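You operate a simulated robot arm through the tools that you are given. There is no shell and no other tool.

Carry out the task below with a simulated two-armed robot. There is one attempt and no reset: what you move stays moved.

## Task
Bend the flat strip to 60 degrees and lay it on the bench.
Fine: set the angle knob, clamp the strip before bending; leave the lever down and the clamp open.
Where things are to end (x, y in the base frame): flat strip within 0.06 m of [0.72, 0.14].

The check looks at the end state, three seconds after you hand in, the way a careful person would. Anything else that was tipped, shoved, dropped, spilled or broken makes it a failure.

## Robot
Two 7-joint arms with fingered hands on one trunk that stands fixed in place. Base frame: the origin is at the foot of the trunk, x ahead of it, y to its left, z up; the work surface is at about z = 0.86. Lengths are in m, angles in rad, forces in N, time in s.
The left shoulder is at [0.094, 0.128, 1.11], the right one opposite. Each reaches about 1.156 m from its shoulder. Payload 5 kg a hand.
The tool frame of a hand sits at the grasp point between the pads (the TCP): z along the fingers, y along the line on which they close. The tips reach 0.037 m beyond it. The gripper opens to 0.124 m; its body begins 0.043 m behind the TCP. The gripper is a hand of 3 fingers: y runs from the thumb to the fingers, the wrist lies at [-0.021, -0.116, -0.203] in the tool frame.
Orientation is that of the tool frame in the base frame, as a unit quaternion [x, y, z, w]. With the fingers straight down and the wrist toward the robot, the tool's x, y and z point along [0, 1, 0], [1, 0, 0] and [0, 0, -1] of the base frame.

## Interface
- The arms move only by the tool arm_command. It takes "left_commands", "right_commands" or both (then of equal length, played together; a hand with none holds still); each is a list of rows, each a list of 6 numbers: the turn, a rotation vector about the base's x, y, z in rad, then the shift along the base's x, y, z in cm. In form: [[ax, ay, az, tx, ty, tz], ...]. A call has 1 to 20 rows; each row is the pose to reach, as a shift and turn from the pose commanded when the call began. Rows are played at 5 a second. More than 0.05 m and 0.15 rad between two rows, and nothing of the call is played. Where a pose cannot be reached the arm comes as near as it can. A force on the tool above 90 N (or 10 N above the force at the start of the call, whichever is more), or a blocked arm, ends the call early, and 0.2 s more pass. In this call time passes only in rows, and 0.2 s behind the last. The reply holds the time, the measured pose of the TCP, the force on the tool along the base axes, the opening and the grip force, in the units named above and with some noise, with the torque about the TCP (base axes, N m) and any sound that the robot's microphone picked up.
- Cameras (640 x 400 px; columns grow to the right, rows downward): "scene" is now at [0.2607, -0.0253, 1.3037]; the picture's right is [-0.28, -0.96, 0.00], its down [-0.25, 0.07, -0.96] and it looks along [0.93, -0.27, -0.26] (base axes); focal length 220 px, centre (320, 200). "left" rides on the left gripper at [-0.072, -0.104, -0.154] in its tool frame; the picture's right is [-0.83, -0.26, 0.49], its down [0.51, -0.72, 0.47] and it looks along [0.23, 0.64, 0.73] (tool axes); focal length 243 px, centre (320, 200). "right" rides on the right gripper at [0.072, -0.104, -0.154] in its tool frame; the picture's right is [-0.83, 0.26, -0.49], its down [-0.51, -0.72, 0.47] and it looks along [-0.23, 0.64, 0.73] (tool axes); focal length 243 px, centre (320, 200). There is no depth. A picture from a camera that has moved, and an enlarged one, comes with that camera's place and axes in the base frame and with its lens.
- camera(camera): a new picture of that camera. No time passes.
- lift_body(by): moves the trunk up (or, below 0, down) by that many m; the arms and the scene camera ride with it, the base frame stays. It gives what a move gives, with no picture.
- curl_fingers(index, middle, thumb_bend, thumb_turn, hand): sets how far each is bent, from 0 (flat) to 1 (curled in); at 0.3 the hand is open as for a grip, at 0.7 the pads meet at the TCP. One left out holds its place. A second passes; each finger stops where it meets its share of the squeeze, and holds until it gets a number again. It is the only way to open and close the hand. It gives what a move gives, with no picture; readings hold the bend of each and the force on the fingers (four entries, about 0 where the hand has none), thumb and palm. thumb_turn goes from beside the hand (0) to across from the fingers (1), as for a grip.
- aim_head(pan, tilt): turns the head with the scene camera to pan (to the left, within 1.396 rad either way) and tilt (down, from -0.506 to 1.204), counted from straight ahead of the robot (the tilt from the chest, where the trunk bows). It gives what a move gives.
- inspect(camera, box): a new picture of the part [left, top, right, bottom] of that camera's present view, enlarged. No time passes.
- close_job(): hands the job in; it is judged then, once.

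Nothing tells you positions but the pictures and the camera data. Unless the task says otherwise, let go and move clear before handing in.

The tools are called after "Call:" as a command line: name --argument value ..., lists and objects as JSON in quotes. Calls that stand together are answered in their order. arm_command: Moves the arms, as the interface text tells. Its arguments: {"type":"object","properties":{"left_commands":{"type":"array","items":{"type":"array","items":{"type":"number"}}},"right_commands":{"type":"array","items":{"type":"array","items":{"type":"number"}}}},"required":[]} The other tools are called the same way: lift_body (by) moves the trunk up or down; curl_fingers (index, middle, thumb_bend, thumb_turn, hand) moves the fingers one by one; aim_head (pan, tilt) turns the head that bears the scene camera; camera (camera) takes a picture; inspect (camera, box) takes an enlarged picture of a part of a camera's view; close_job () hands the job in.

At the start:

```text
time: 0.0
left_tcp_pos: [0.7141, 0.1218, 1.3386]
left_ee_rot: [0.708, 0.707, 0.001, 0.001]
left_wrist_force: [0.2, 0.9, -0.4]
left_wrist_torque: [0.01, 0.0, 0.02]
left_gripper_width: 0.1236
left_grasp_force: 0.1
left_shape: jaw
left_bend: [0.3, 0.3, 0.3, 0.98]
left_finger forces: [0.0, 0.0, 0.0, 0.0, 0.0, 0.1]
right_tcp_pos: [0.6448, -0.4216, 1.3514]
right_ee_rot: [0.708, 0.707, 0.0, 0.0]
right_wrist_force: [-0.1, -0.5, 0.1]
right_wrist_torque: [0.01, 0.01, 0.0]
right_gripper_width: 0.1239
right_grasp_force: 0.1
right_shape: jaw
right_bend: [0.3, 0.3, 0.3, 0.98]
right_finger forces: [0.0, 0.1, 0.1, 0.0, 0.0, 0.1]
trunk travel left (down, up): [-0.3, 0.263]
head pan, tilt (commanded): [-0.286, 0.267]
```

scene: 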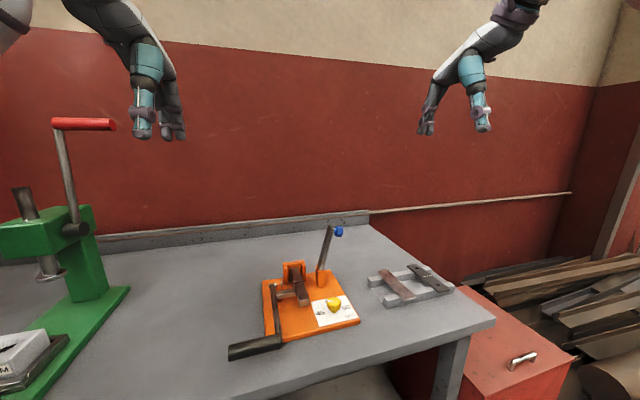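
right: 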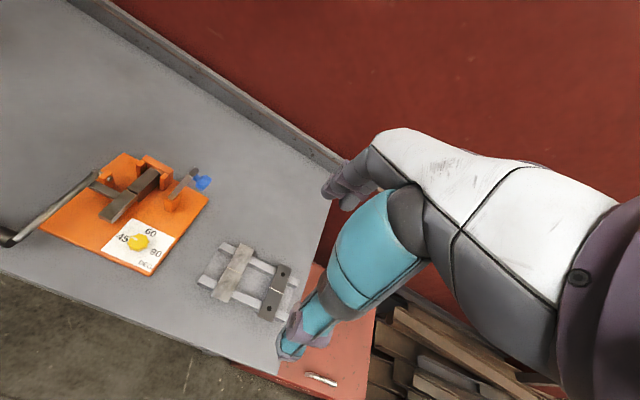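
left: 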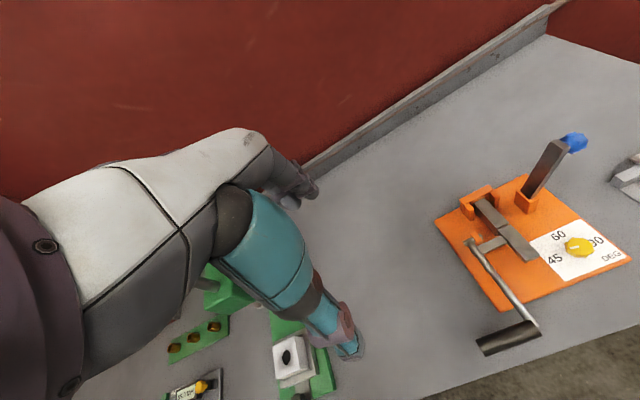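

I see an orange bending jig with a yellow angle knob, a blue-knobbed clamp lever, a black-handled bending lever, and a rack with two strips to its right. I'll look closer before moving anything.

Call:
inspect --camera "scene" --box '[220, 210, 380, 370]'

Call:
inspect --camera "scene" --box '[350, 240, 480, 320]'

Call:
inspect --camera "right" --box '[0, 130, 320, 330]'

Call:
inspect --camera "left" --box '[400, 110, 640, 370]'

```text
2.50 times, centred on (300, 290) of scene
camera zoom: at [0.2607, -0.0253, 1.3037], right [-0.28, -0.96, 0.0], down [-0.25, 0.07, -0.96], along [0.93, -0.27, -0.26], focal length 549 px, centre (370, -25)
```

zoom: 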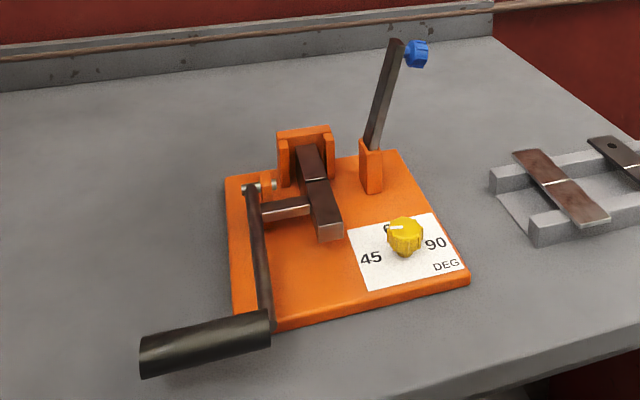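

```text
4.92 times, centred on (415, 280) of scene
camera zoom: at [0.2607, -0.0253, 1.3037], right [-0.28, -0.96, 0.0], down [-0.25, 0.07, -0.96], along [0.93, -0.27, -0.26], focal length 1081 px, centre (-148, -194)
```

zoom: 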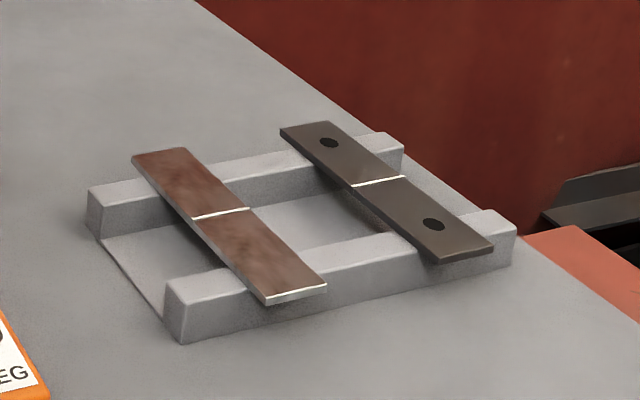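

```text
2.00 times, centred on (160, 230) of right
camera zoom: at [0.5414, -0.349, 1.5029], right [0.26, -0.83, 0.49], down [-0.72, -0.51, -0.47], along [0.64, -0.23, -0.73], focal length 485 px, centre (640, 140)
```

zoom: 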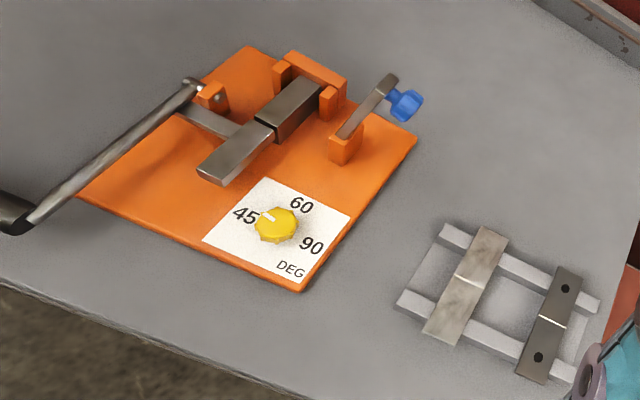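

```text
1.54 times, centred on (520, 240) of left
camera zoom: at [0.6083, 0.049, 1.4919], right [-0.26, -0.83, -0.49], down [-0.72, 0.51, -0.47], along [0.64, 0.23, -0.73], focal length 373 px, centre (12, 138)
```

zoom: 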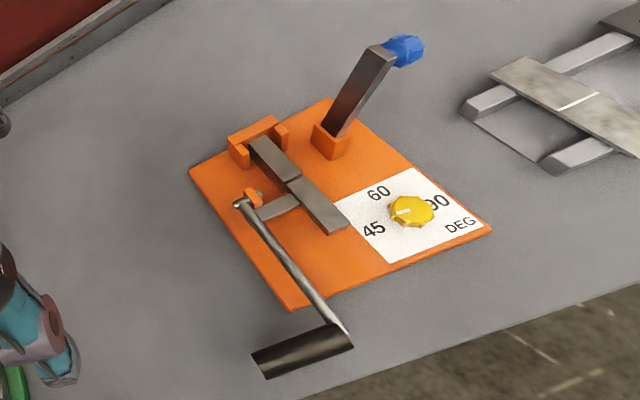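

The jig plate spans about x 0.655–0.885, y −0.25 to −0.02. The knob is near (0.705, −0.19) and points at 45, and the strips are at y≈−0.40 and −0.52. I'll zoom in for finer detail.

Call:
aim_head --pan -0.3 --tilt 0.65

Call:
camera --camera "scene"

Call:
inspect --camera "right" --box '[90, 210, 190, 280]'

Call:
inspect --camera "left" --box '[500, 120, 640, 280]'

Call:
inspect --camera "left" --box '[430, 170, 560, 260]'

Call:
inspect --camera "right" --box '[80, 140, 220, 230]'

```text
time: 0.9
left_tcp_pos: [0.7115, 0.1209, 1.3384]
left_ee_rot: [0.707, 0.707, -0.001, 0.0]
left_wrist_force: [0.2, -0.7, 0.3]
left_wrist_torque: [0.02, 0.0, -0.02]
left_gripper_width: 0.1239
left_grasp_force: 0.1
left_shape: jaw
left_bend: [0.3, 0.3, 0.3, 0.98]
left_finger forces: [0.1, 0.0, 0.0, 0.1, 0.0, 0.0]
right_tcp_pos: [0.6456, -0.4216, 1.3511]
right_ee_rot: [0.707, 0.707, 0.0, 0.0]
right_wrist_force: [-0.2, -0.3, -0.1]
right_wrist_torque: [0.02, -0.06, -0.03]
right_gripper_width: 0.1236
right_grasp_force: 0.0
right_shape: jaw
right_bend: [0.3, 0.3, 0.3, 0.98]
right_finger forces: [0.1, 0.0, 0.2, 0.0, 0.0, 0.1]
trunk travel left (down, up): [-0.3, 0.263]
head pan, tilt (commanded): [-0.3, 0.649]
```

```text
taken
camera scene: at [0.254, -0.0245, 1.2689], right [-0.3, -0.96, 0.0], down [-0.58, 0.18, -0.8], along [0.76, -0.24, -0.6], focal length 220 px, centre (320, 200)
```

scene: 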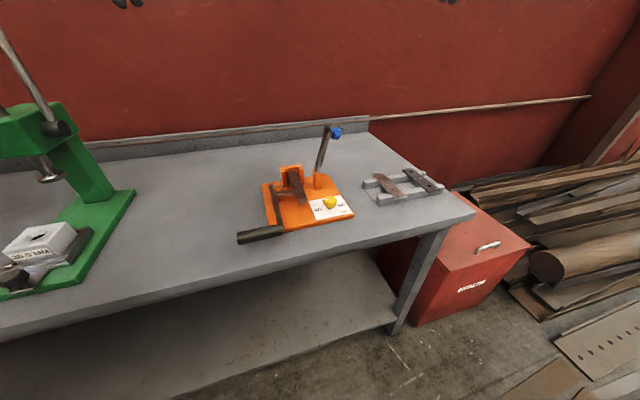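

```text
5.71 times, centred on (140, 245) of right
camera zoom: at [0.5414, -0.349, 1.5029], right [0.26, -0.83, 0.49], down [-0.72, -0.51, -0.47], along [0.64, -0.23, -0.73], focal length 1386 px, centre (1349, -57)
```

zoom: 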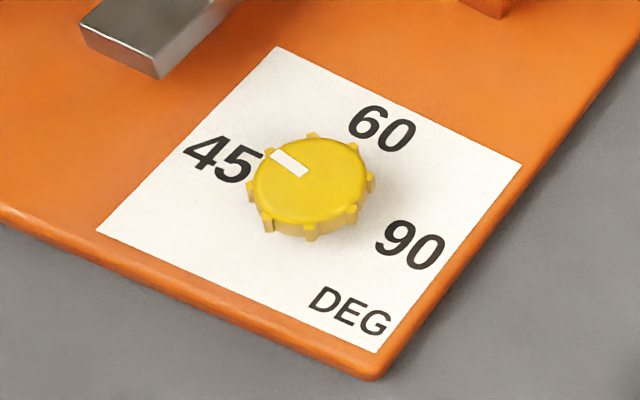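

```text
2.50 times, centred on (570, 200) of left
camera zoom: at [0.6083, 0.049, 1.4919], right [-0.26, -0.83, -0.49], down [-0.72, 0.51, -0.47], along [0.64, 0.23, -0.73], focal length 606 px, centre (-305, 200)
```

zoom: 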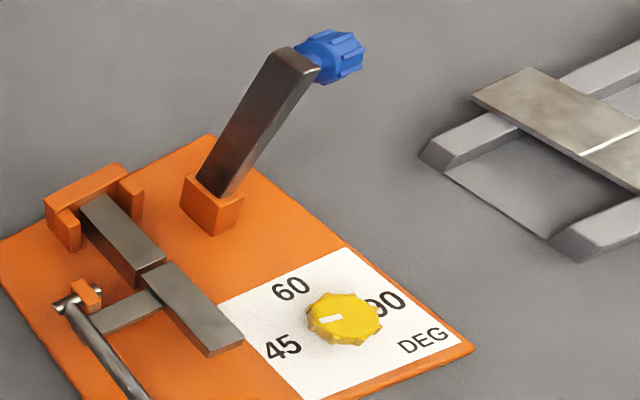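

```text
4.44 times, centred on (495, 215) of left
camera zoom: at [0.6083, 0.049, 1.4919], right [-0.26, -0.83, -0.49], down [-0.72, 0.51, -0.47], along [0.64, 0.23, -0.73], focal length 1078 px, centre (-458, 133)
```

zoom: 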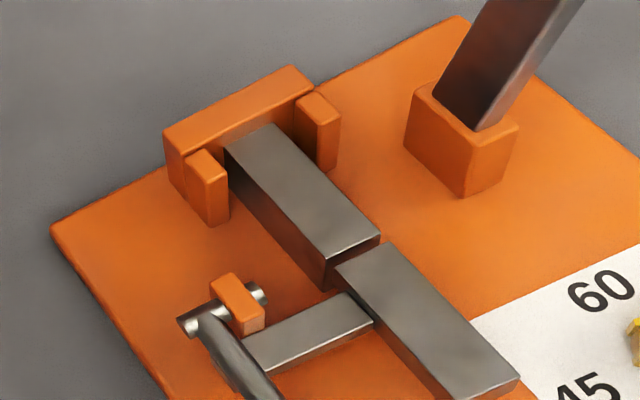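

```text
4.44 times, centred on (150, 185) of right
camera zoom: at [0.5414, -0.349, 1.5029], right [0.26, -0.83, 0.49], down [-0.72, -0.51, -0.47], along [0.64, -0.23, -0.73], focal length 1078 px, centre (1076, 267)
```

zoom: 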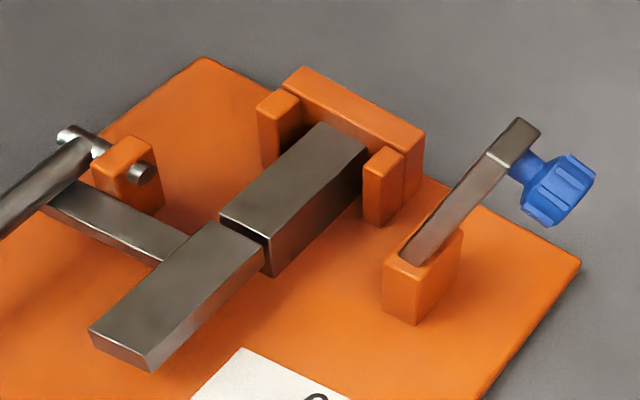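

The jig geometry is consistent across views: seam at x≈0.79, bed centre y≈−0.12, bed top z≈0.919. The clamp pivot is near (0.813, −0.195). Next I'll check the shape of my hands before planning approaches.

Call:
aim_head --pan -0.3 --tilt 0.1

Call:
inspect --camera "scene" --box '[400, 40, 560, 190]'

Call:
inspect --camera "scene" --box '[80, 40, 240, 190]'

```text
time: 1.8
left_tcp_pos: [0.7126, 0.1206, 1.3386]
left_ee_rot: [0.707, 0.707, 0.0, 0.0]
left_wrist_force: [-0.2, 0.0, 0.3]
left_wrist_torque: [0.03, -0.01, 0.0]
left_gripper_width: 0.1237
left_grasp_force: 0.1
left_shape: jaw
left_bend: [0.3, 0.3, 0.3, 0.98]
left_finger forces: [0.0, 0.0, 0.1, 0.0, 0.1, 0.0]
right_tcp_pos: [0.6457, -0.42, 1.3504]
right_ee_rot: [0.707, 0.707, 0.0, 0.0]
right_wrist_force: [0.9, 1.8, 0.5]
right_wrist_torque: [0.01, 0.0, -0.01]
right_gripper_width: 0.124
right_grasp_force: 0.1
right_shape: jaw
right_bend: [0.3, 0.3, 0.3, 0.98]
right_finger forces: [0.1, 0.1, 0.0, 0.0, 0.0, 0.0]
trunk travel left (down, up): [-0.3, 0.263]
head pan, tilt (commanded): [-0.3, 0.099]
```

```text
2.67 times, centred on (480, 115) of scene
camera zoom: at [0.2591, -0.026, 1.3191], right [-0.3, -0.96, 0.0], down [-0.1, 0.03, -0.99], along [0.95, -0.29, -0.1], focal length 586 px, centre (-107, 427)
```

zoom: 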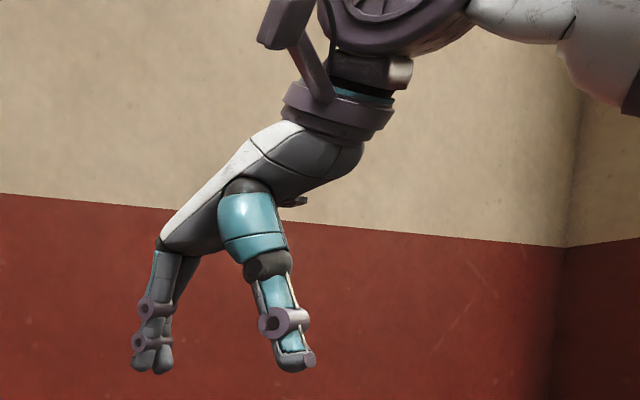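

```text
2.67 times, centred on (160, 115) of scene
camera zoom: at [0.2591, -0.026, 1.3191], right [-0.3, -0.96, 0.0], down [-0.1, 0.03, -0.99], along [0.95, -0.29, -0.1], focal length 586 px, centre (747, 427)
```

zoom: 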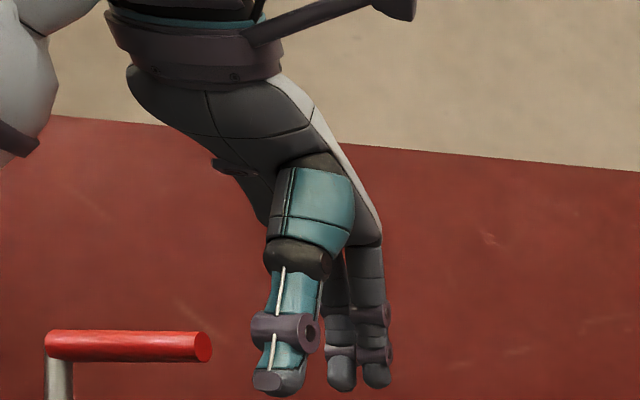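

The hands have two fingers on the far side and a thumb on the near side. I'll bring the right hand above the yellow knob at (0.7065, −0.195), staying higher than the clamp lever.

Call:
arm_command --right_commands '[[0, 0, 0, 0.8, 2.8, -2.5], [0, 0, 0, 1.5, 5.6, -5], [0, 0, 0, 2.3, 8.5, -7.5], [0, 0, 0, 3.1, 11.3, -10], [0, 0, 0, 3.8, 14.1, -12.5], [0, 0, 0, 4.6, 17, -15], [0, 0, 0, 5.3, 19.8, -17.5], [0, 0, 0, 6.1, 22.6, -20], [0, 0, 0, 6.1, 22.6, -20]]'

Call:
aim_head --pan -0.3 --tilt 0.45

Call:
camera --camera "scene"

Call:
camera --camera "right"

```text
time: 3.8
left_tcp_pos: [0.7112, 0.1207, 1.3397]
left_ee_rot: [0.707, 0.707, 0.0, -0.001]
left_wrist_force: [-0.1, -0.7, -0.3]
left_wrist_torque: [-0.03, 0.02, 0.01]
left_gripper_width: 0.1235
left_grasp_force: 0.1
left_shape: jaw
left_bend: [0.3, 0.3, 0.3, 0.98]
left_finger forces: [0.1, 0.0, 0.0, 0.0, 0.0, 0.1]
right_tcp_pos: [0.7086, -0.1953, 1.1505]
right_ee_rot: [0.707, 0.707, 0.001, 0.0]
right_wrist_force: [-0.5, -0.1, 0.3]
right_wrist_torque: [0.02, 0.0, 0.03]
right_gripper_width: 0.1239
right_grasp_force: 0.0
right_shape: jaw
right_bend: [0.3, 0.3, 0.3, 0.98]
right_finger forces: [0.1, 0.1, 0.0, 0.0, 0.0, 0.0]
trunk travel left (down, up): [-0.3, 0.263]
head pan, tilt (commanded): [-0.3, 0.099]
```

```text
time: 4.7
left_tcp_pos: [0.7119, 0.1213, 1.3388]
left_ee_rot: [0.707, 0.707, 0.0, 0.0]
left_wrist_force: [-0.1, -0.4, 0.9]
left_wrist_torque: [-0.01, -0.01, -0.01]
left_gripper_width: 0.1236
left_grasp_force: 0.1
left_shape: jaw
left_bend: [0.3, 0.3, 0.3, 0.98]
left_finger forces: [0.0, 0.1, 0.0, 0.0, 0.0, 0.1]
right_tcp_pos: [0.7081, -0.1951, 1.1515]
right_ee_rot: [0.707, 0.707, 0.0, 0.0]
right_wrist_force: [-0.4, 0.0, -0.2]
right_wrist_torque: [0.04, 0.0, -0.02]
right_gripper_width: 0.1237
right_grasp_force: 0.1
right_shape: jaw
right_bend: [0.3, 0.3, 0.3, 0.98]
right_finger forces: [0.1, 0.0, 0.0, 0.1, 0.1, 0.0]
trunk travel left (down, up): [-0.3, 0.263]
head pan, tilt (commanded): [-0.3, 0.45]
```

```text
taken
camera scene: at [0.2591, -0.0258, 1.2867], right [-0.3, -0.96, 0.0], down [-0.42, 0.13, -0.9], along [0.86, -0.27, -0.43], focal length 220 px, centre (320, 200)
```

scene: 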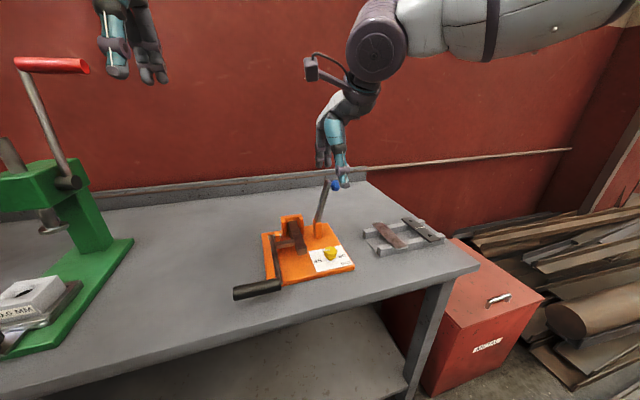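

```text
taken
camera right: at [0.6039, -0.1222, 1.3031], right [0.26, -0.83, 0.49], down [-0.72, -0.51, -0.47], along [0.64, -0.23, -0.73], focal length 243 px, centre (320, 200)
```

right: 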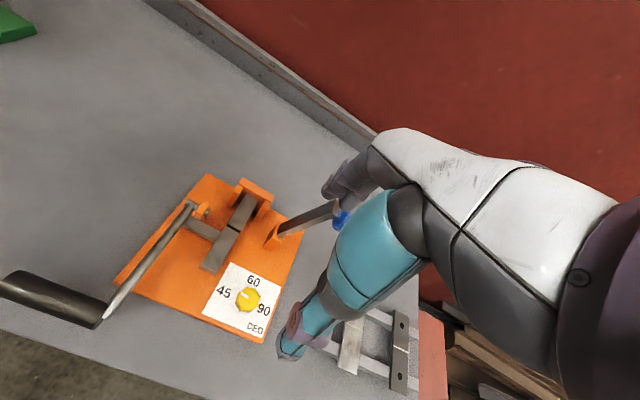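

The right hand is above the knob at a safe height. I'll test whether the wrist can turn from yaw 0 to −90° here in free air before gripping.

Call:
arm_command --right_commands '[[0, 0, -0.14, 0, 0, 0], [0, 0, -0.28, 0, 0, 0], [0, 0, -0.42, 0, 0, 0], [0, 0, -0.56, 0, 0, 0], [0, 0, -0.7, 0, 0, 0], [0, 0, -0.84, 0, 0, 0], [0, 0, -0.98, 0, 0, 0], [0, 0, -1.12, 0, 0, 0], [0, 0, -1.26, 0, 0, 0], [0, 0, -1.4, 0, 0, 0], [0, 0, -1.54, 0, 0, 0], [0, 0, -1.57, 0, 0, 0], [0, 0, -1.57, 0, 0, 0]]'

Call:
camera --camera "scene"

Call:
camera --camera "right"

```text
time: 7.5
left_tcp_pos: [0.7128, 0.1206, 1.3372]
left_ee_rot: [0.707, 0.707, 0.0, 0.0]
left_wrist_force: [-0.4, 0.2, 0.0]
left_wrist_torque: [-0.01, -0.01, -0.02]
left_gripper_width: 0.1233
left_grasp_force: 0.1
left_shape: jaw
left_bend: [0.3, 0.3, 0.3, 0.98]
left_finger forces: [0.1, 0.1, 0.0, 0.0, 0.1, 0.0]
right_tcp_pos: [0.7022, -0.2048, 1.1469]
right_ee_rot: [1.0, 0.001, 0.001, -0.001]
right_wrist_force: [0.8, 0.4, -0.4]
right_wrist_torque: [0.01, -0.02, 0.0]
right_gripper_width: 0.1238
right_grasp_force: 0.0
right_shape: jaw
right_bend: [0.3, 0.3, 0.3, 0.98]
right_finger forces: [0.0, 0.1, 0.0, 0.1, 0.0, 0.1]
right hand out of reach, approached as far as the arm can: row 11, 12, 13
trunk travel left (down, up): [-0.3, 0.263]
head pan, tilt (commanded): [-0.3, 0.45]
```

```text
taken
camera scene: at [0.2595, -0.026, 1.2865], right [-0.3, -0.96, 0.0], down [-0.42, 0.13, -0.9], along [0.86, -0.27, -0.44], focal length 220 px, centre (320, 200)
```

scene: 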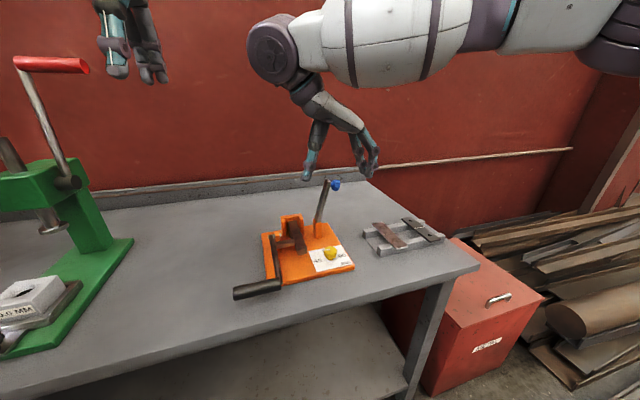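

```text
taken
camera right: at [0.7739, -0.1018, 1.2996], right [-0.83, -0.26, 0.49], down [-0.51, 0.72, -0.47], along [-0.23, -0.64, -0.73], focal length 243 px, centre (320, 200)
```

right: 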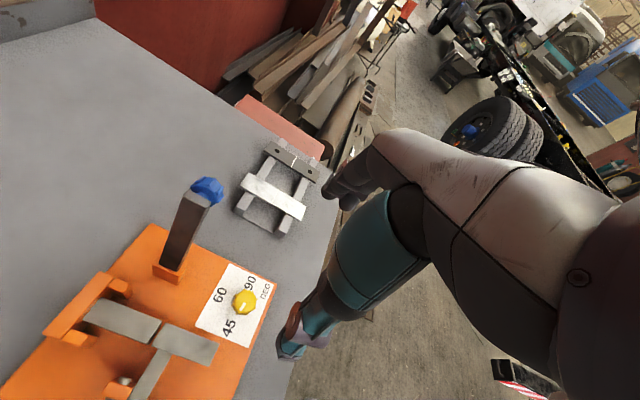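

The arm can reach about −1.4 rad but not the full −1.57 here, so I'll use a range of about +0.35 to −1.22 for the knob. This viewpoint is useful, so I'll zoom on the jig while I have it.

Call:
inspect --camera "right" --box '[20, 160, 300, 360]'

Call:
inspect --camera "right" --box '[220, 120, 340, 250]'

```text
2.00 times, centred on (160, 260) of right
camera zoom: at [0.7739, -0.1018, 1.2996], right [-0.83, -0.26, 0.49], down [-0.51, 0.72, -0.47], along [-0.23, -0.64, -0.73], focal length 485 px, centre (640, 80)
```

zoom: 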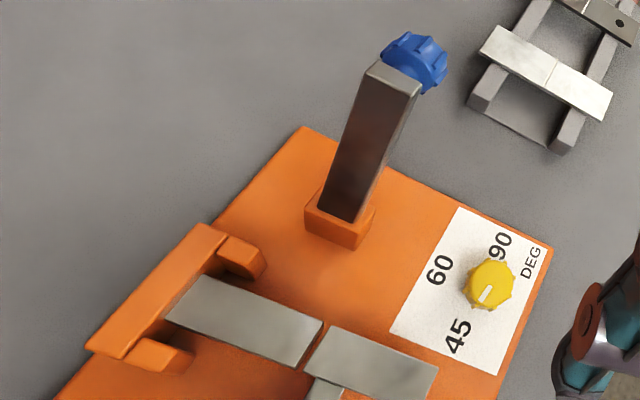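

```text
3.08 times, centred on (280, 185) of right
camera zoom: at [0.7739, -0.1018, 1.2996], right [-0.83, -0.26, 0.49], down [-0.51, 0.72, -0.47], along [-0.23, -0.64, -0.73], focal length 746 px, centre (443, 246)
```

zoom: 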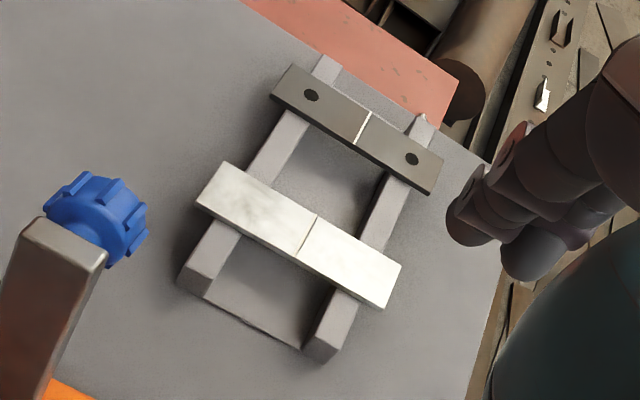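

Now I'll rotate back to yaw +0.35 at this height and pre-close the fingers a little to keep clear of the wing and clamp.

Call:
arm_command --right_commands '[[0, 0, 0.14, 0, 0, 0], [0, 0, 0.28, 0, 0, 0], [0, 0, 0.42, 0, 0, 0], [0, 0, 0.56, 0, 0, 0], [0, 0, 0.7, 0, 0, 0], [0, 0, 0.84, 0, 0, 0], [0, 0, 0.98, 0, 0, 0], [0, 0, 1.12, 0, 0, 0], [0, 0, 1.26, 0, 0, 0], [0, 0, 1.4, 0, 0, 0], [0, 0, 1.54, 0, 0, 0], [0, 0, 1.68, 0, 0, 0], [0, 0, 1.8, 0, 0, 0], [0, 0, 1.92, 0, 0, 0], [0, 0, 1.92, 0, 0, 0]]'

Call:
curl_fingers --hand "right" --index 0.42 --middle 0.42 --thumb_bend 0.42

Call:
camera --camera "right"

```text
time: 10.7
left_tcp_pos: [0.7127, 0.1224, 1.3381]
left_ee_rot: [0.707, 0.707, 0.0, 0.0]
left_wrist_force: [0.2, 0.2, -0.2]
left_wrist_torque: [-0.06, 0.01, 0.02]
left_gripper_width: 0.1236
left_grasp_force: 0.1
left_shape: jaw
left_bend: [0.3, 0.3, 0.3, 0.98]
left_finger forces: [0.0, 0.1, 0.0, 0.1, 0.1, 0.0]
right_tcp_pos: [0.7022, -0.2037, 1.1472]
right_ee_rot: [0.573, 0.819, 0.0, 0.0]
right_wrist_force: [0.2, 0.1, -0.2]
right_wrist_torque: [-0.02, 0.04, 0.03]
right_gripper_width: 0.1236
right_grasp_force: 0.0
right_shape: jaw
right_bend: [0.3, 0.3, 0.3, 0.98]
right_finger forces: [0.0, 0.0, 0.0, 0.1, 0.1, 0.1]
trunk travel left (down, up): [-0.3, 0.263]
head pan, tilt (commanded): [-0.3, 0.45]
```

```text
time: 11.7
left_tcp_pos: [0.7124, 0.121, 1.3395]
left_ee_rot: [0.708, 0.707, 0.0, -0.001]
left_wrist_force: [0.5, 0.0, 0.0]
left_wrist_torque: [-0.01, 0.0, 0.04]
left_gripper_width: 0.1238
left_grasp_force: 0.1
left_shape: jaw
left_bend: [0.3, 0.3, 0.3, 0.98]
left_finger forces: [0.0, 0.0, 0.0, 0.1, 0.1, 0.1]
right_tcp_pos: [0.7026, -0.2056, 1.1468]
right_ee_rot: [0.574, 0.819, 0.0, -0.001]
right_wrist_force: [-0.8, 0.0, -0.3]
right_wrist_torque: [-0.01, 0.01, 0.03]
right_gripper_width: 0.093
right_grasp_force: 0.0
right_shape: fingers
right_bend: [0.42, 0.42, 0.42, 0.98]
right_finger forces: [0.0, 0.0, 0.1, 0.0, 0.0, 0.0]
trunk travel left (down, up): [-0.3, 0.263]
head pan, tilt (commanded): [-0.3, 0.45]
```

```text
taken
camera right: at [0.5788, -0.1724, 1.299], right [0.53, -0.69, 0.49], down [-0.5, -0.72, -0.47], along [0.68, 0.0, -0.73], focal length 243 px, centre (320, 200)
```

right: 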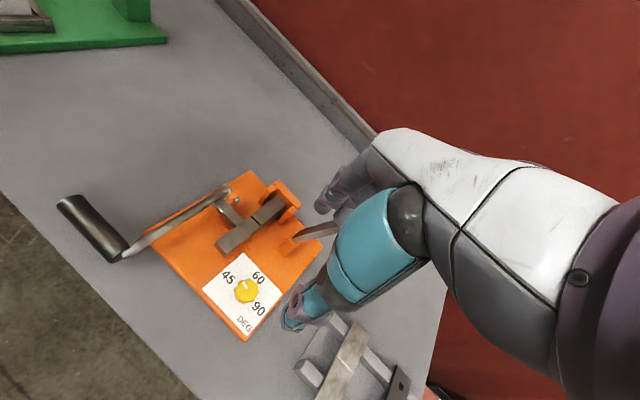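

The measured pose is now the reference: TCP (0.7024, −0.2045, 1.147). I'll centre on the knob and lower to z≈0.97, just above the knob top.

Call:
arm_command --right_commands '[[0, 0, 0, 0.4, 0.95, -3], [0, 0, 0, 0.4, 0.95, -6], [0, 0, 0, 0.4, 0.95, -9], [0, 0, 0, 0.4, 0.95, -12], [0, 0, 0, 0.4, 0.95, -15], [0, 0, 0, 0.4, 0.95, -17.5], [0, 0, 0, 0.4, 0.95, -17.5]]'

Call:
camera --camera "right"

Call:
inspect --camera "scene" --box '[220, 150, 400, 310]'

Call:
camera --camera "left"

```text
time: 13.3
left_tcp_pos: [0.7121, 0.1211, 1.3384]
left_ee_rot: [0.707, 0.707, 0.001, 0.0]
left_wrist_force: [0.5, -0.6, 0.4]
left_wrist_torque: [-0.01, -0.02, 0.0]
left_gripper_width: 0.1236
left_grasp_force: 0.1
left_shape: jaw
left_bend: [0.3, 0.3, 0.3, 0.98]
left_finger forces: [0.1, 0.0, 0.0, 0.1, 0.1, 0.0]
right_tcp_pos: [0.7074, -0.1944, 0.9716]
right_ee_rot: [0.573, 0.819, 0.001, 0.001]
right_wrist_force: [1.3, -0.2, -0.4]
right_wrist_torque: [-0.04, -0.01, -0.02]
right_gripper_width: 0.0933
right_grasp_force: 0.1
right_shape: fingers
right_bend: [0.42, 0.42, 0.42, 0.98]
right_finger forces: [0.1, 0.0, 0.1, 0.0, 0.0, 0.1]
trunk travel left (down, up): [-0.3, 0.263]
head pan, tilt (commanded): [-0.3, 0.45]
```

```text
taken
camera right: at [0.5836, -0.1628, 1.123], right [0.53, -0.69, 0.49], down [-0.5, -0.72, -0.47], along [0.68, 0.0, -0.73], focal length 243 px, centre (320, 200)
```

right: 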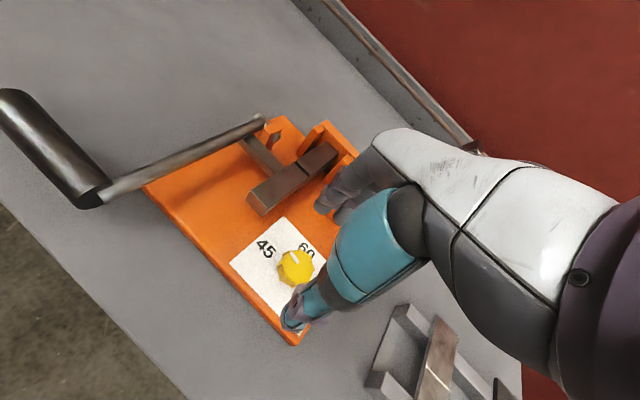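

```text
2.50 times, centred on (310, 230) of scene
camera zoom: at [0.2585, -0.0258, 1.2867], right [-0.3, -0.96, 0.0], down [-0.42, 0.13, -0.9], along [0.86, -0.27, -0.43], focal length 549 px, centre (345, 125)
```

zoom: 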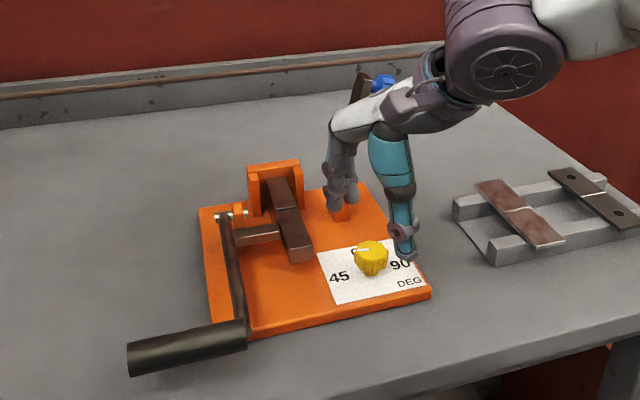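

```text
taken
camera left: at [0.6078, 0.0492, 1.4921], right [-0.26, -0.83, -0.49], down [-0.72, 0.51, -0.47], along [0.64, 0.23, -0.73], focal length 243 px, centre (320, 200)
```

left: 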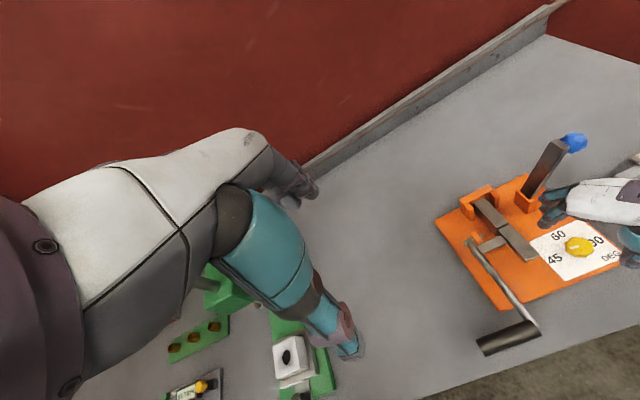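

Call:
inspect --camera "left" --box '[510, 120, 640, 290]'

Call:
inspect --camera "right" --box '[220, 130, 400, 350]'

```text
2.35 times, centred on (575, 205) of left
camera zoom: at [0.6078, 0.0492, 1.4921], right [-0.26, -0.83, -0.49], down [-0.72, 0.51, -0.47], along [0.64, 0.23, -0.73], focal length 571 px, centre (-280, 188)
```

zoom: 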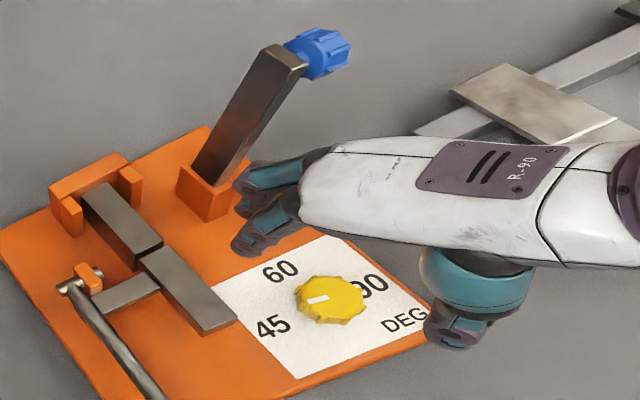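

```text
1.82 times, centred on (310, 240) of right
camera zoom: at [0.5836, -0.1628, 1.123], right [0.53, -0.69, 0.49], down [-0.5, -0.72, -0.47], along [0.68, 0.0, -0.73], focal length 441 px, centre (338, 127)
```

zoom: 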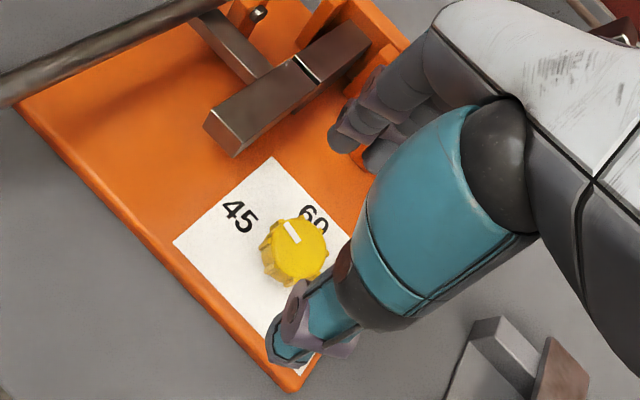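

The right hand is centred over the knob, with the fingers clear of both the clamp post and the wing. I'll lower to z≈0.92.

Call:
arm_command --right_commands '[[0, 0, 0, -0.1, -0.05, -1.5], [0, 0, 0, -0.1, -0.05, -3], [0, 0, 0, -0.1, -0.05, -4.2], [0, 0, 0, -0.1, -0.05, -5.1], [0, 0, 0, -0.1, -0.05, -5.1]]'

Call:
inspect --camera "scene" --box '[220, 150, 400, 310]'

Call:
inspect --camera "right" --box '[220, 130, 400, 350]'

Call:
inspect --camera "left" --box '[510, 120, 640, 290]'

```text
time: 14.5
left_tcp_pos: [0.7123, 0.1211, 1.3379]
left_ee_rot: [0.707, 0.707, 0.0, -0.001]
left_wrist_force: [0.0, -0.3, -0.5]
left_wrist_torque: [0.0, 0.02, -0.02]
left_gripper_width: 0.1237
left_grasp_force: 0.0
left_shape: jaw
left_bend: [0.3, 0.3, 0.3, 0.98]
left_finger forces: [0.0, 0.0, 0.0, 0.0, 0.1, 0.0]
right_tcp_pos: [0.7035, -0.196, 0.9197]
right_ee_rot: [0.575, 0.818, 0.0, 0.0]
right_wrist_force: [-0.7, -0.9, 0.0]
right_wrist_torque: [-0.02, -0.06, -0.06]
right_gripper_width: 0.093
right_grasp_force: 0.1
right_shape: fingers
right_bend: [0.42, 0.42, 0.42, 0.98]
right_finger forces: [0.1, 0.0, 0.1, 0.1, 0.0, 0.0]
trunk travel left (down, up): [-0.3, 0.263]
head pan, tilt (commanded): [-0.3, 0.45]
```

```text
2.50 times, centred on (310, 230) of scene
camera zoom: at [0.2586, -0.0259, 1.2867], right [-0.3, -0.96, 0.0], down [-0.42, 0.13, -0.9], along [0.86, -0.27, -0.43], focal length 549 px, centre (345, 125)
```

zoom: 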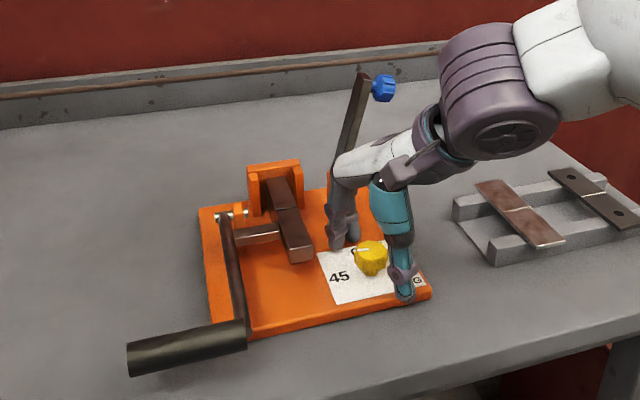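

```text
1.82 times, centred on (310, 240) of right
camera zoom: at [0.581, -0.1637, 1.0722], right [0.53, -0.69, 0.49], down [-0.5, -0.72, -0.47], along [0.68, 0.0, -0.73], focal length 441 px, centre (338, 127)
```

zoom: 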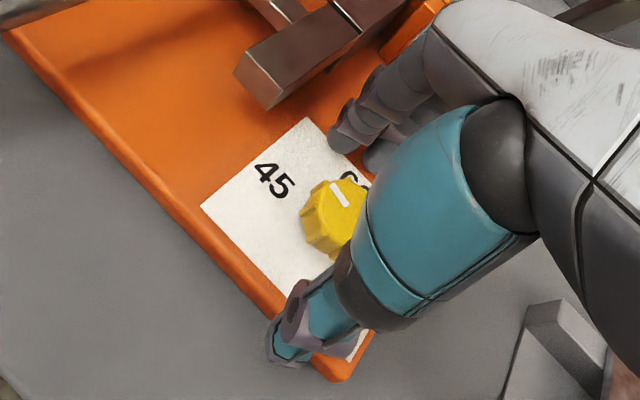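

```text
2.35 times, centred on (575, 205) of left
camera zoom: at [0.608, 0.0491, 1.492], right [-0.26, -0.83, -0.49], down [-0.72, 0.51, -0.47], along [0.64, 0.23, -0.73], focal length 571 px, centre (-280, 188)
```

zoom: 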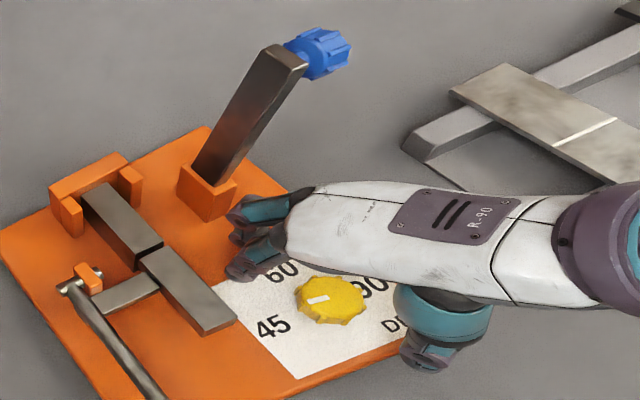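

The fingers straddle the knob with its centre on the TCP line. I'll close gently in stages.

Call:
curl_fingers --hand "right" --index 0.56 --middle 0.56 --thumb_bend 0.56

Call:
inspect --camera "right" --box '[220, 130, 400, 350]'

Call:
inspect --camera "scene" --box '[290, 200, 370, 280]'

```text
time: 15.5
left_tcp_pos: [0.7135, 0.1215, 1.3385]
left_ee_rot: [0.707, 0.707, 0.0, 0.0]
left_wrist_force: [0.0, -0.7, -0.5]
left_wrist_torque: [-0.02, 0.0, 0.0]
left_gripper_width: 0.1236
left_grasp_force: 0.1
left_shape: jaw
left_bend: [0.3, 0.3, 0.3, 0.98]
left_finger forces: [0.1, 0.0, 0.0, 0.0, 0.0, 0.0]
right_tcp_pos: [0.7049, -0.1961, 0.9198]
right_ee_rot: [0.574, 0.819, 0.0, -0.001]
right_wrist_force: [-0.5, 0.1, -0.1]
right_wrist_torque: [-0.02, 0.02, 0.0]
right_gripper_width: 0.0498
right_grasp_force: 0.1
right_shape: fingers
right_bend: [0.56, 0.56, 0.56, 0.98]
right_finger forces: [0.0, 0.1, 0.0, 0.1, 0.0, 0.1]
trunk travel left (down, up): [-0.3, 0.263]
head pan, tilt (commanded): [-0.3, 0.45]
```

```text
1.82 times, centred on (310, 240) of right
camera zoom: at [0.5812, -0.1638, 1.0723], right [0.53, -0.69, 0.49], down [-0.5, -0.72, -0.47], along [0.68, 0.0, -0.73], focal length 441 px, centre (338, 127)
```

zoom: 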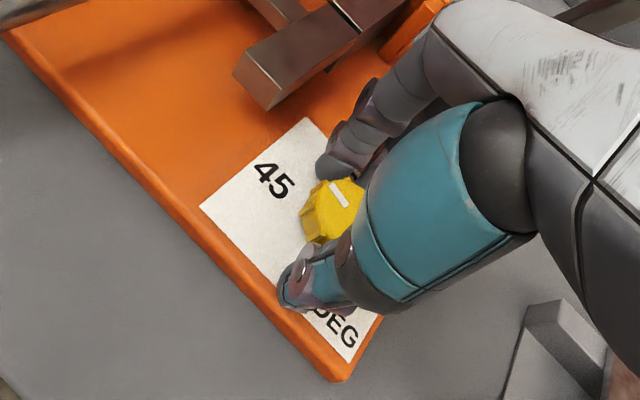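

```text
5.00 times, centred on (330, 240) of scene
camera zoom: at [0.2589, -0.026, 1.2866], right [-0.3, -0.96, 0.0], down [-0.42, 0.13, -0.9], along [0.86, -0.27, -0.44], focal length 1098 px, centre (270, 0)
```

zoom: 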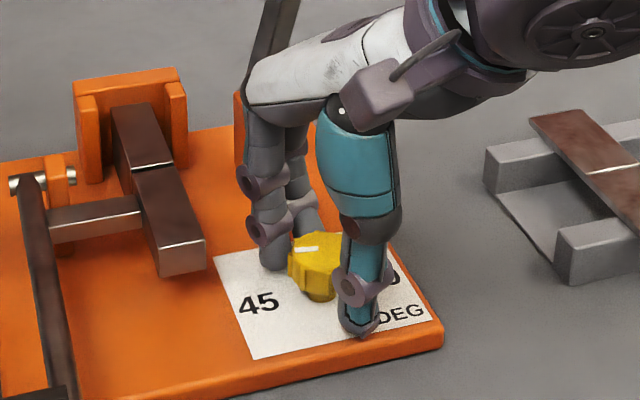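

Opening is 0.05 m and the knob is about 0.04 m, so I'll close onto it now.

Call:
curl_fingers --hand "right" --index 0.68 --middle 0.68 --thumb_bend 0.68

Call:
inspect --camera "right" --box '[220, 130, 400, 350]'

Call:
inspect --camera "scene" --box '[290, 200, 370, 280]'

```text
time: 16.5
left_tcp_pos: [0.7128, 0.1209, 1.3378]
left_ee_rot: [0.708, 0.707, 0.0, 0.0]
left_wrist_force: [-0.3, 0.6, -0.2]
left_wrist_torque: [-0.01, 0.0, 0.04]
left_gripper_width: 0.1237
left_grasp_force: 0.0
left_shape: jaw
left_bend: [0.3, 0.3, 0.3, 0.98]
left_finger forces: [0.0, 0.0, 0.1, 0.1, 0.1, 0.0]
right_tcp_pos: [0.7052, -0.1952, 0.9207]
right_ee_rot: [0.573, 0.819, -0.001, 0.0]
right_wrist_force: [5.3, 2.3, 0.4]
right_wrist_torque: [0.01, -0.18, -0.05]
right_gripper_width: 0.032
right_grasp_force: 9.1
right_shape: fingers
right_bend: [0.61, 0.65, 0.63, 0.97]
right_finger forces: [7.2, 4.3, 0.0, 0.1, 6.2, 0.1]
trunk travel left (down, up): [-0.3, 0.263]
head pan, tilt (commanded): [-0.3, 0.45]
```

```text
1.82 times, centred on (310, 240) of right
camera zoom: at [0.5819, -0.1637, 1.0721], right [0.53, -0.69, 0.49], down [-0.5, -0.72, -0.47], along [0.68, 0.0, -0.73], focal length 441 px, centre (338, 127)
```

zoom: 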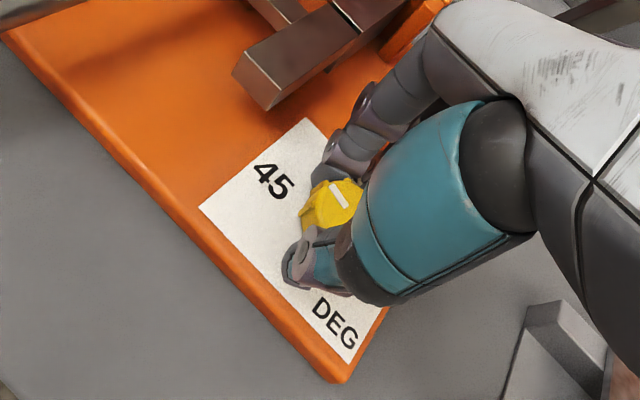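

```text
5.00 times, centred on (330, 240) of scene
camera zoom: at [0.2595, -0.0259, 1.2865], right [-0.3, -0.96, 0.0], down [-0.42, 0.13, -0.9], along [0.86, -0.27, -0.44], focal length 1098 px, centre (270, 0)
```

zoom: 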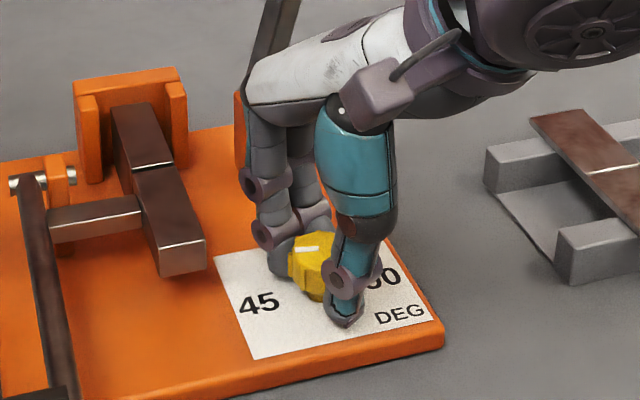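

The knob is gripped at about 9 N. I'll turn clockwise (negative about z) in small steps, keeping the TCP in place.

Call:
arm_command --right_commands '[[0, 0, -0.12, 0, 0, 0], [0, 0, -0.24, 0, 0, 0], [0, 0, -0.36, 0, 0, 0], [0, 0, -0.48, 0, 0, 0], [0, 0, -0.6, 0, 0, 0], [0, 0, -0.72, 0, 0, 0], [0, 0, -0.72, 0, 0, 0]]'

Call:
inspect --camera "left" --box '[510, 120, 640, 290]'

Call:
inspect --camera "scene" --box '[290, 200, 370, 280]'

Call:
camera --camera "right"

```text
time: 18.1
left_tcp_pos: [0.7136, 0.1205, 1.3377]
left_ee_rot: [0.707, 0.707, 0.0, 0.0]
left_wrist_force: [0.4, 0.9, -0.6]
left_wrist_torque: [-0.04, 0.0, 0.0]
left_gripper_width: 0.1238
left_grasp_force: 0.1
left_shape: jaw
left_bend: [0.3, 0.3, 0.3, 0.98]
left_finger forces: [0.0, 0.1, 0.0, 0.0, 0.0, 0.1]
right_tcp_pos: [0.7048, -0.1957, 0.9204]
right_ee_rot: [0.826, 0.564, 0.0, 0.0]
right_wrist_force: [2.2, -1.8, -3.1]
right_wrist_torque: [0.0, 0.01, 0.0]
right_gripper_width: 0.0319
right_grasp_force: 8.8
right_shape: fingers
right_bend: [0.62, 0.66, 0.63, 0.97]
right_finger forces: [6.3, 3.7, 0.0, 0.1, 7.4, 0.1]
trunk travel left (down, up): [-0.3, 0.263]
head pan, tilt (commanded): [-0.3, 0.45]
```

```text
2.35 times, centred on (575, 205) of left
camera zoom: at [0.6088, 0.0484, 1.4917], right [-0.26, -0.83, -0.49], down [-0.72, 0.51, -0.47], along [0.64, 0.23, -0.73], focal length 571 px, centre (-280, 188)
```

zoom: 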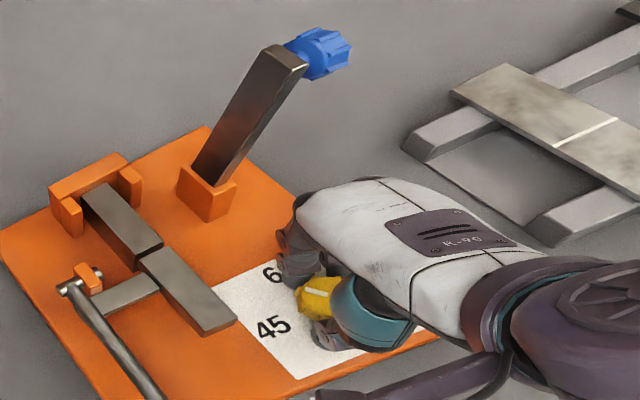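

```text
5.00 times, centred on (330, 240) of scene
camera zoom: at [0.2593, -0.0265, 1.2865], right [-0.3, -0.96, 0.0], down [-0.42, 0.13, -0.9], along [0.86, -0.27, -0.44], focal length 1098 px, centre (270, 0)
```

zoom: 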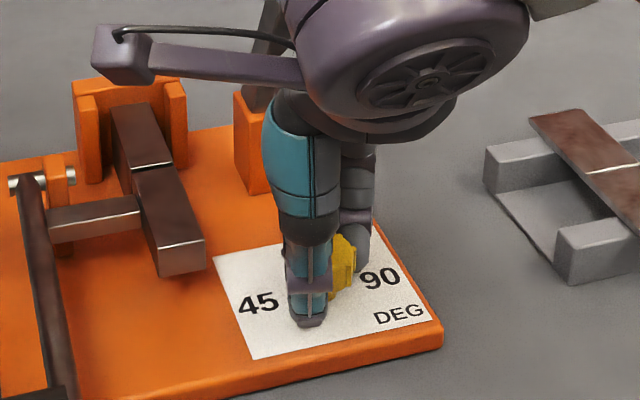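

```text
taken
camera right: at [0.6341, -0.091, 1.0726], right [-0.06, -0.87, 0.49], down [-0.86, -0.21, -0.47], along [0.51, -0.45, -0.73], focal length 243 px, centre (320, 200)
```

right: 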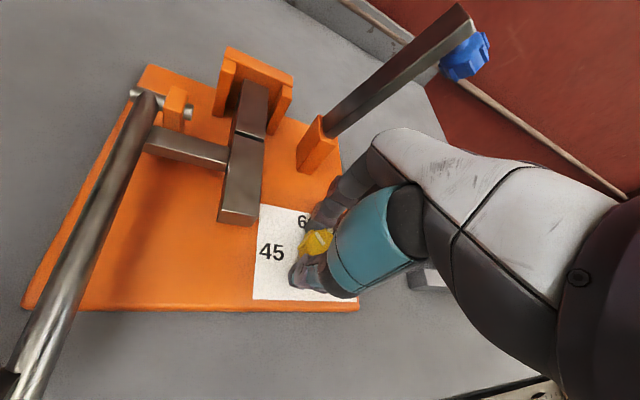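

Call:
inspect --camera "right" --box '[250, 190, 370, 310]'

Call:
inspect --camera "left" --box '[550, 220, 620, 280]'

```text
3.33 times, centred on (310, 250) of right
camera zoom: at [0.6341, -0.091, 1.0726], right [-0.06, -0.87, 0.49], down [-0.86, -0.21, -0.47], along [0.51, -0.45, -0.73], focal length 809 px, centre (353, 33)
```

zoom: 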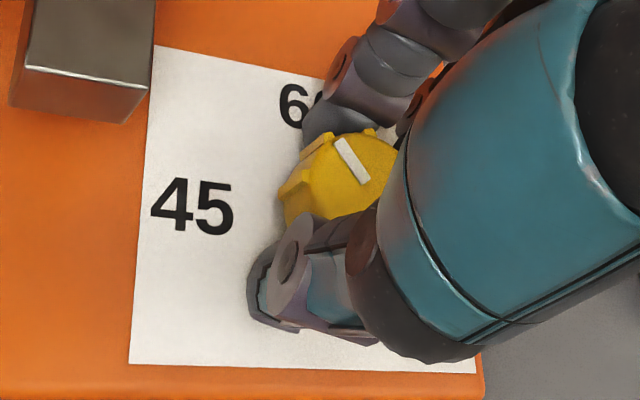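

```text
6.67 times, centred on (585, 250) of left
camera zoom: at [0.6088, 0.0484, 1.4917], right [-0.26, -0.83, -0.49], down [-0.72, 0.51, -0.47], along [0.64, 0.23, -0.73], focal length 1618 px, centre (-1447, -133)
```

zoom: 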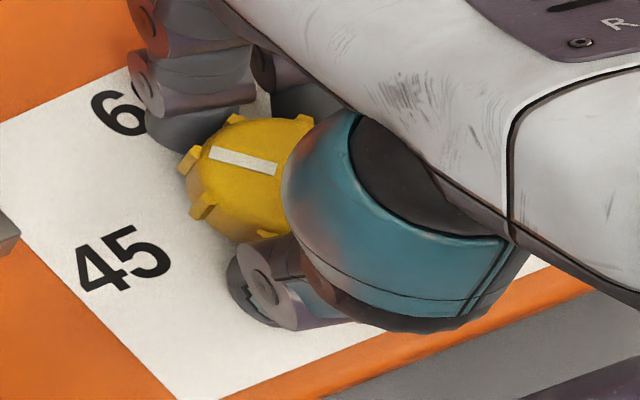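

The knob is turning with the hand and the pointer is now between 45 and 60. I'll continue toward 60.

Call:
arm_command --right_commands '[[0, 0, -0.12, 0, 0, 0], [0, 0, -0.24, 0, 0, 0], [0, 0, -0.36, 0, 0, 0], [0, 0, -0.48, 0, 0, 0], [0, 0, -0.6, 0, 0, 0], [0, 0, -0.7, 0, 0, 0], [0, 0, -0.7, 0, 0, 0]]'

Call:
inspect --camera "left" --box '[550, 220, 620, 280]'

Call:
camera --camera "right"

Call:
inspect --camera "scene" --box '[290, 200, 370, 280]'

```text
time: 19.7
left_tcp_pos: [0.7128, 0.1199, 1.3384]
left_ee_rot: [0.707, 0.707, -0.001, 0.001]
left_wrist_force: [-0.5, 0.0, 0.3]
left_wrist_torque: [-0.05, -0.02, 0.03]
left_gripper_width: 0.1236
left_grasp_force: 0.0
left_shape: jaw
left_bend: [0.3, 0.3, 0.3, 0.98]
left_finger forces: [0.0, 0.0, 0.0, 0.0, 0.0, 0.0]
right_tcp_pos: [0.7058, -0.1964, 0.9205]
right_ee_rot: [0.969, 0.247, 0.0, 0.0]
right_wrist_force: [-0.1, -1.0, -4.3]
right_wrist_torque: [0.01, 0.01, -0.01]
right_gripper_width: 0.0317
right_grasp_force: 8.7
right_shape: fingers
right_bend: [0.62, 0.66, 0.63, 0.97]
right_finger forces: [6.4, 3.9, 0.0, 0.1, 7.6, 0.0]
trunk travel left (down, up): [-0.3, 0.263]
head pan, tilt (commanded): [-0.3, 0.45]
```

```text
6.67 times, centred on (585, 250) of left
camera zoom: at [0.6088, 0.0488, 1.4917], right [-0.26, -0.83, -0.49], down [-0.72, 0.51, -0.47], along [0.64, 0.23, -0.73], focal length 1618 px, centre (-1447, -133)
```

zoom: 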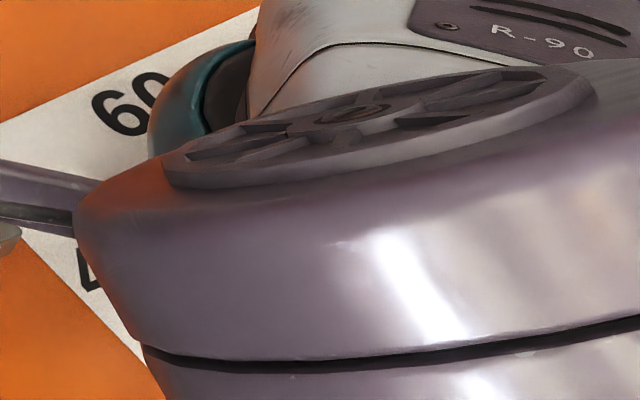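

```text
taken
camera right: at [0.7186, -0.0702, 1.0726], right [-0.6, -0.63, 0.49], down [-0.79, 0.39, -0.47], along [0.1, -0.67, -0.73], focal length 243 px, centre (320, 200)
```

right: 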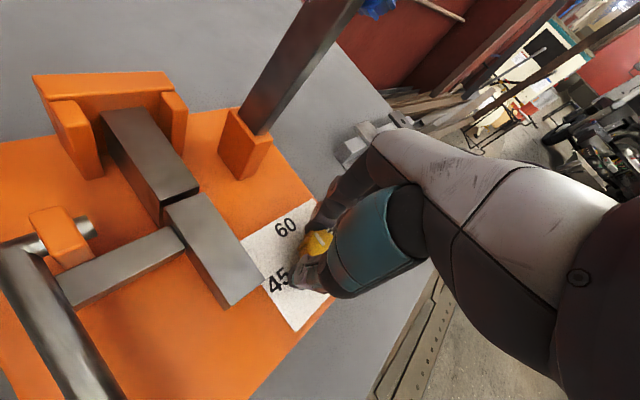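

```text
5.00 times, centred on (330, 240) of scene
camera zoom: at [0.2593, -0.0262, 1.2865], right [-0.3, -0.96, 0.0], down [-0.42, 0.13, -0.9], along [0.86, -0.27, -0.44], focal length 1098 px, centre (270, 0)
```

zoom: 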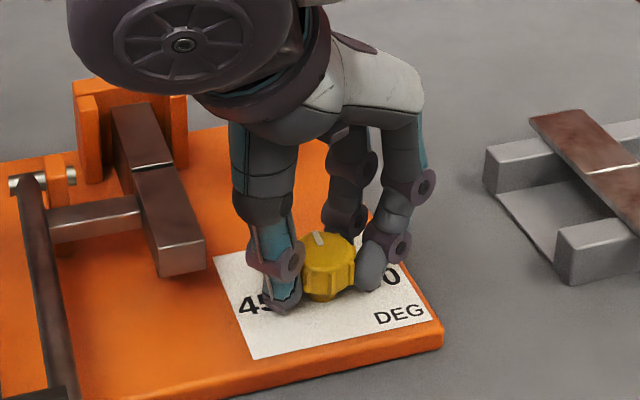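

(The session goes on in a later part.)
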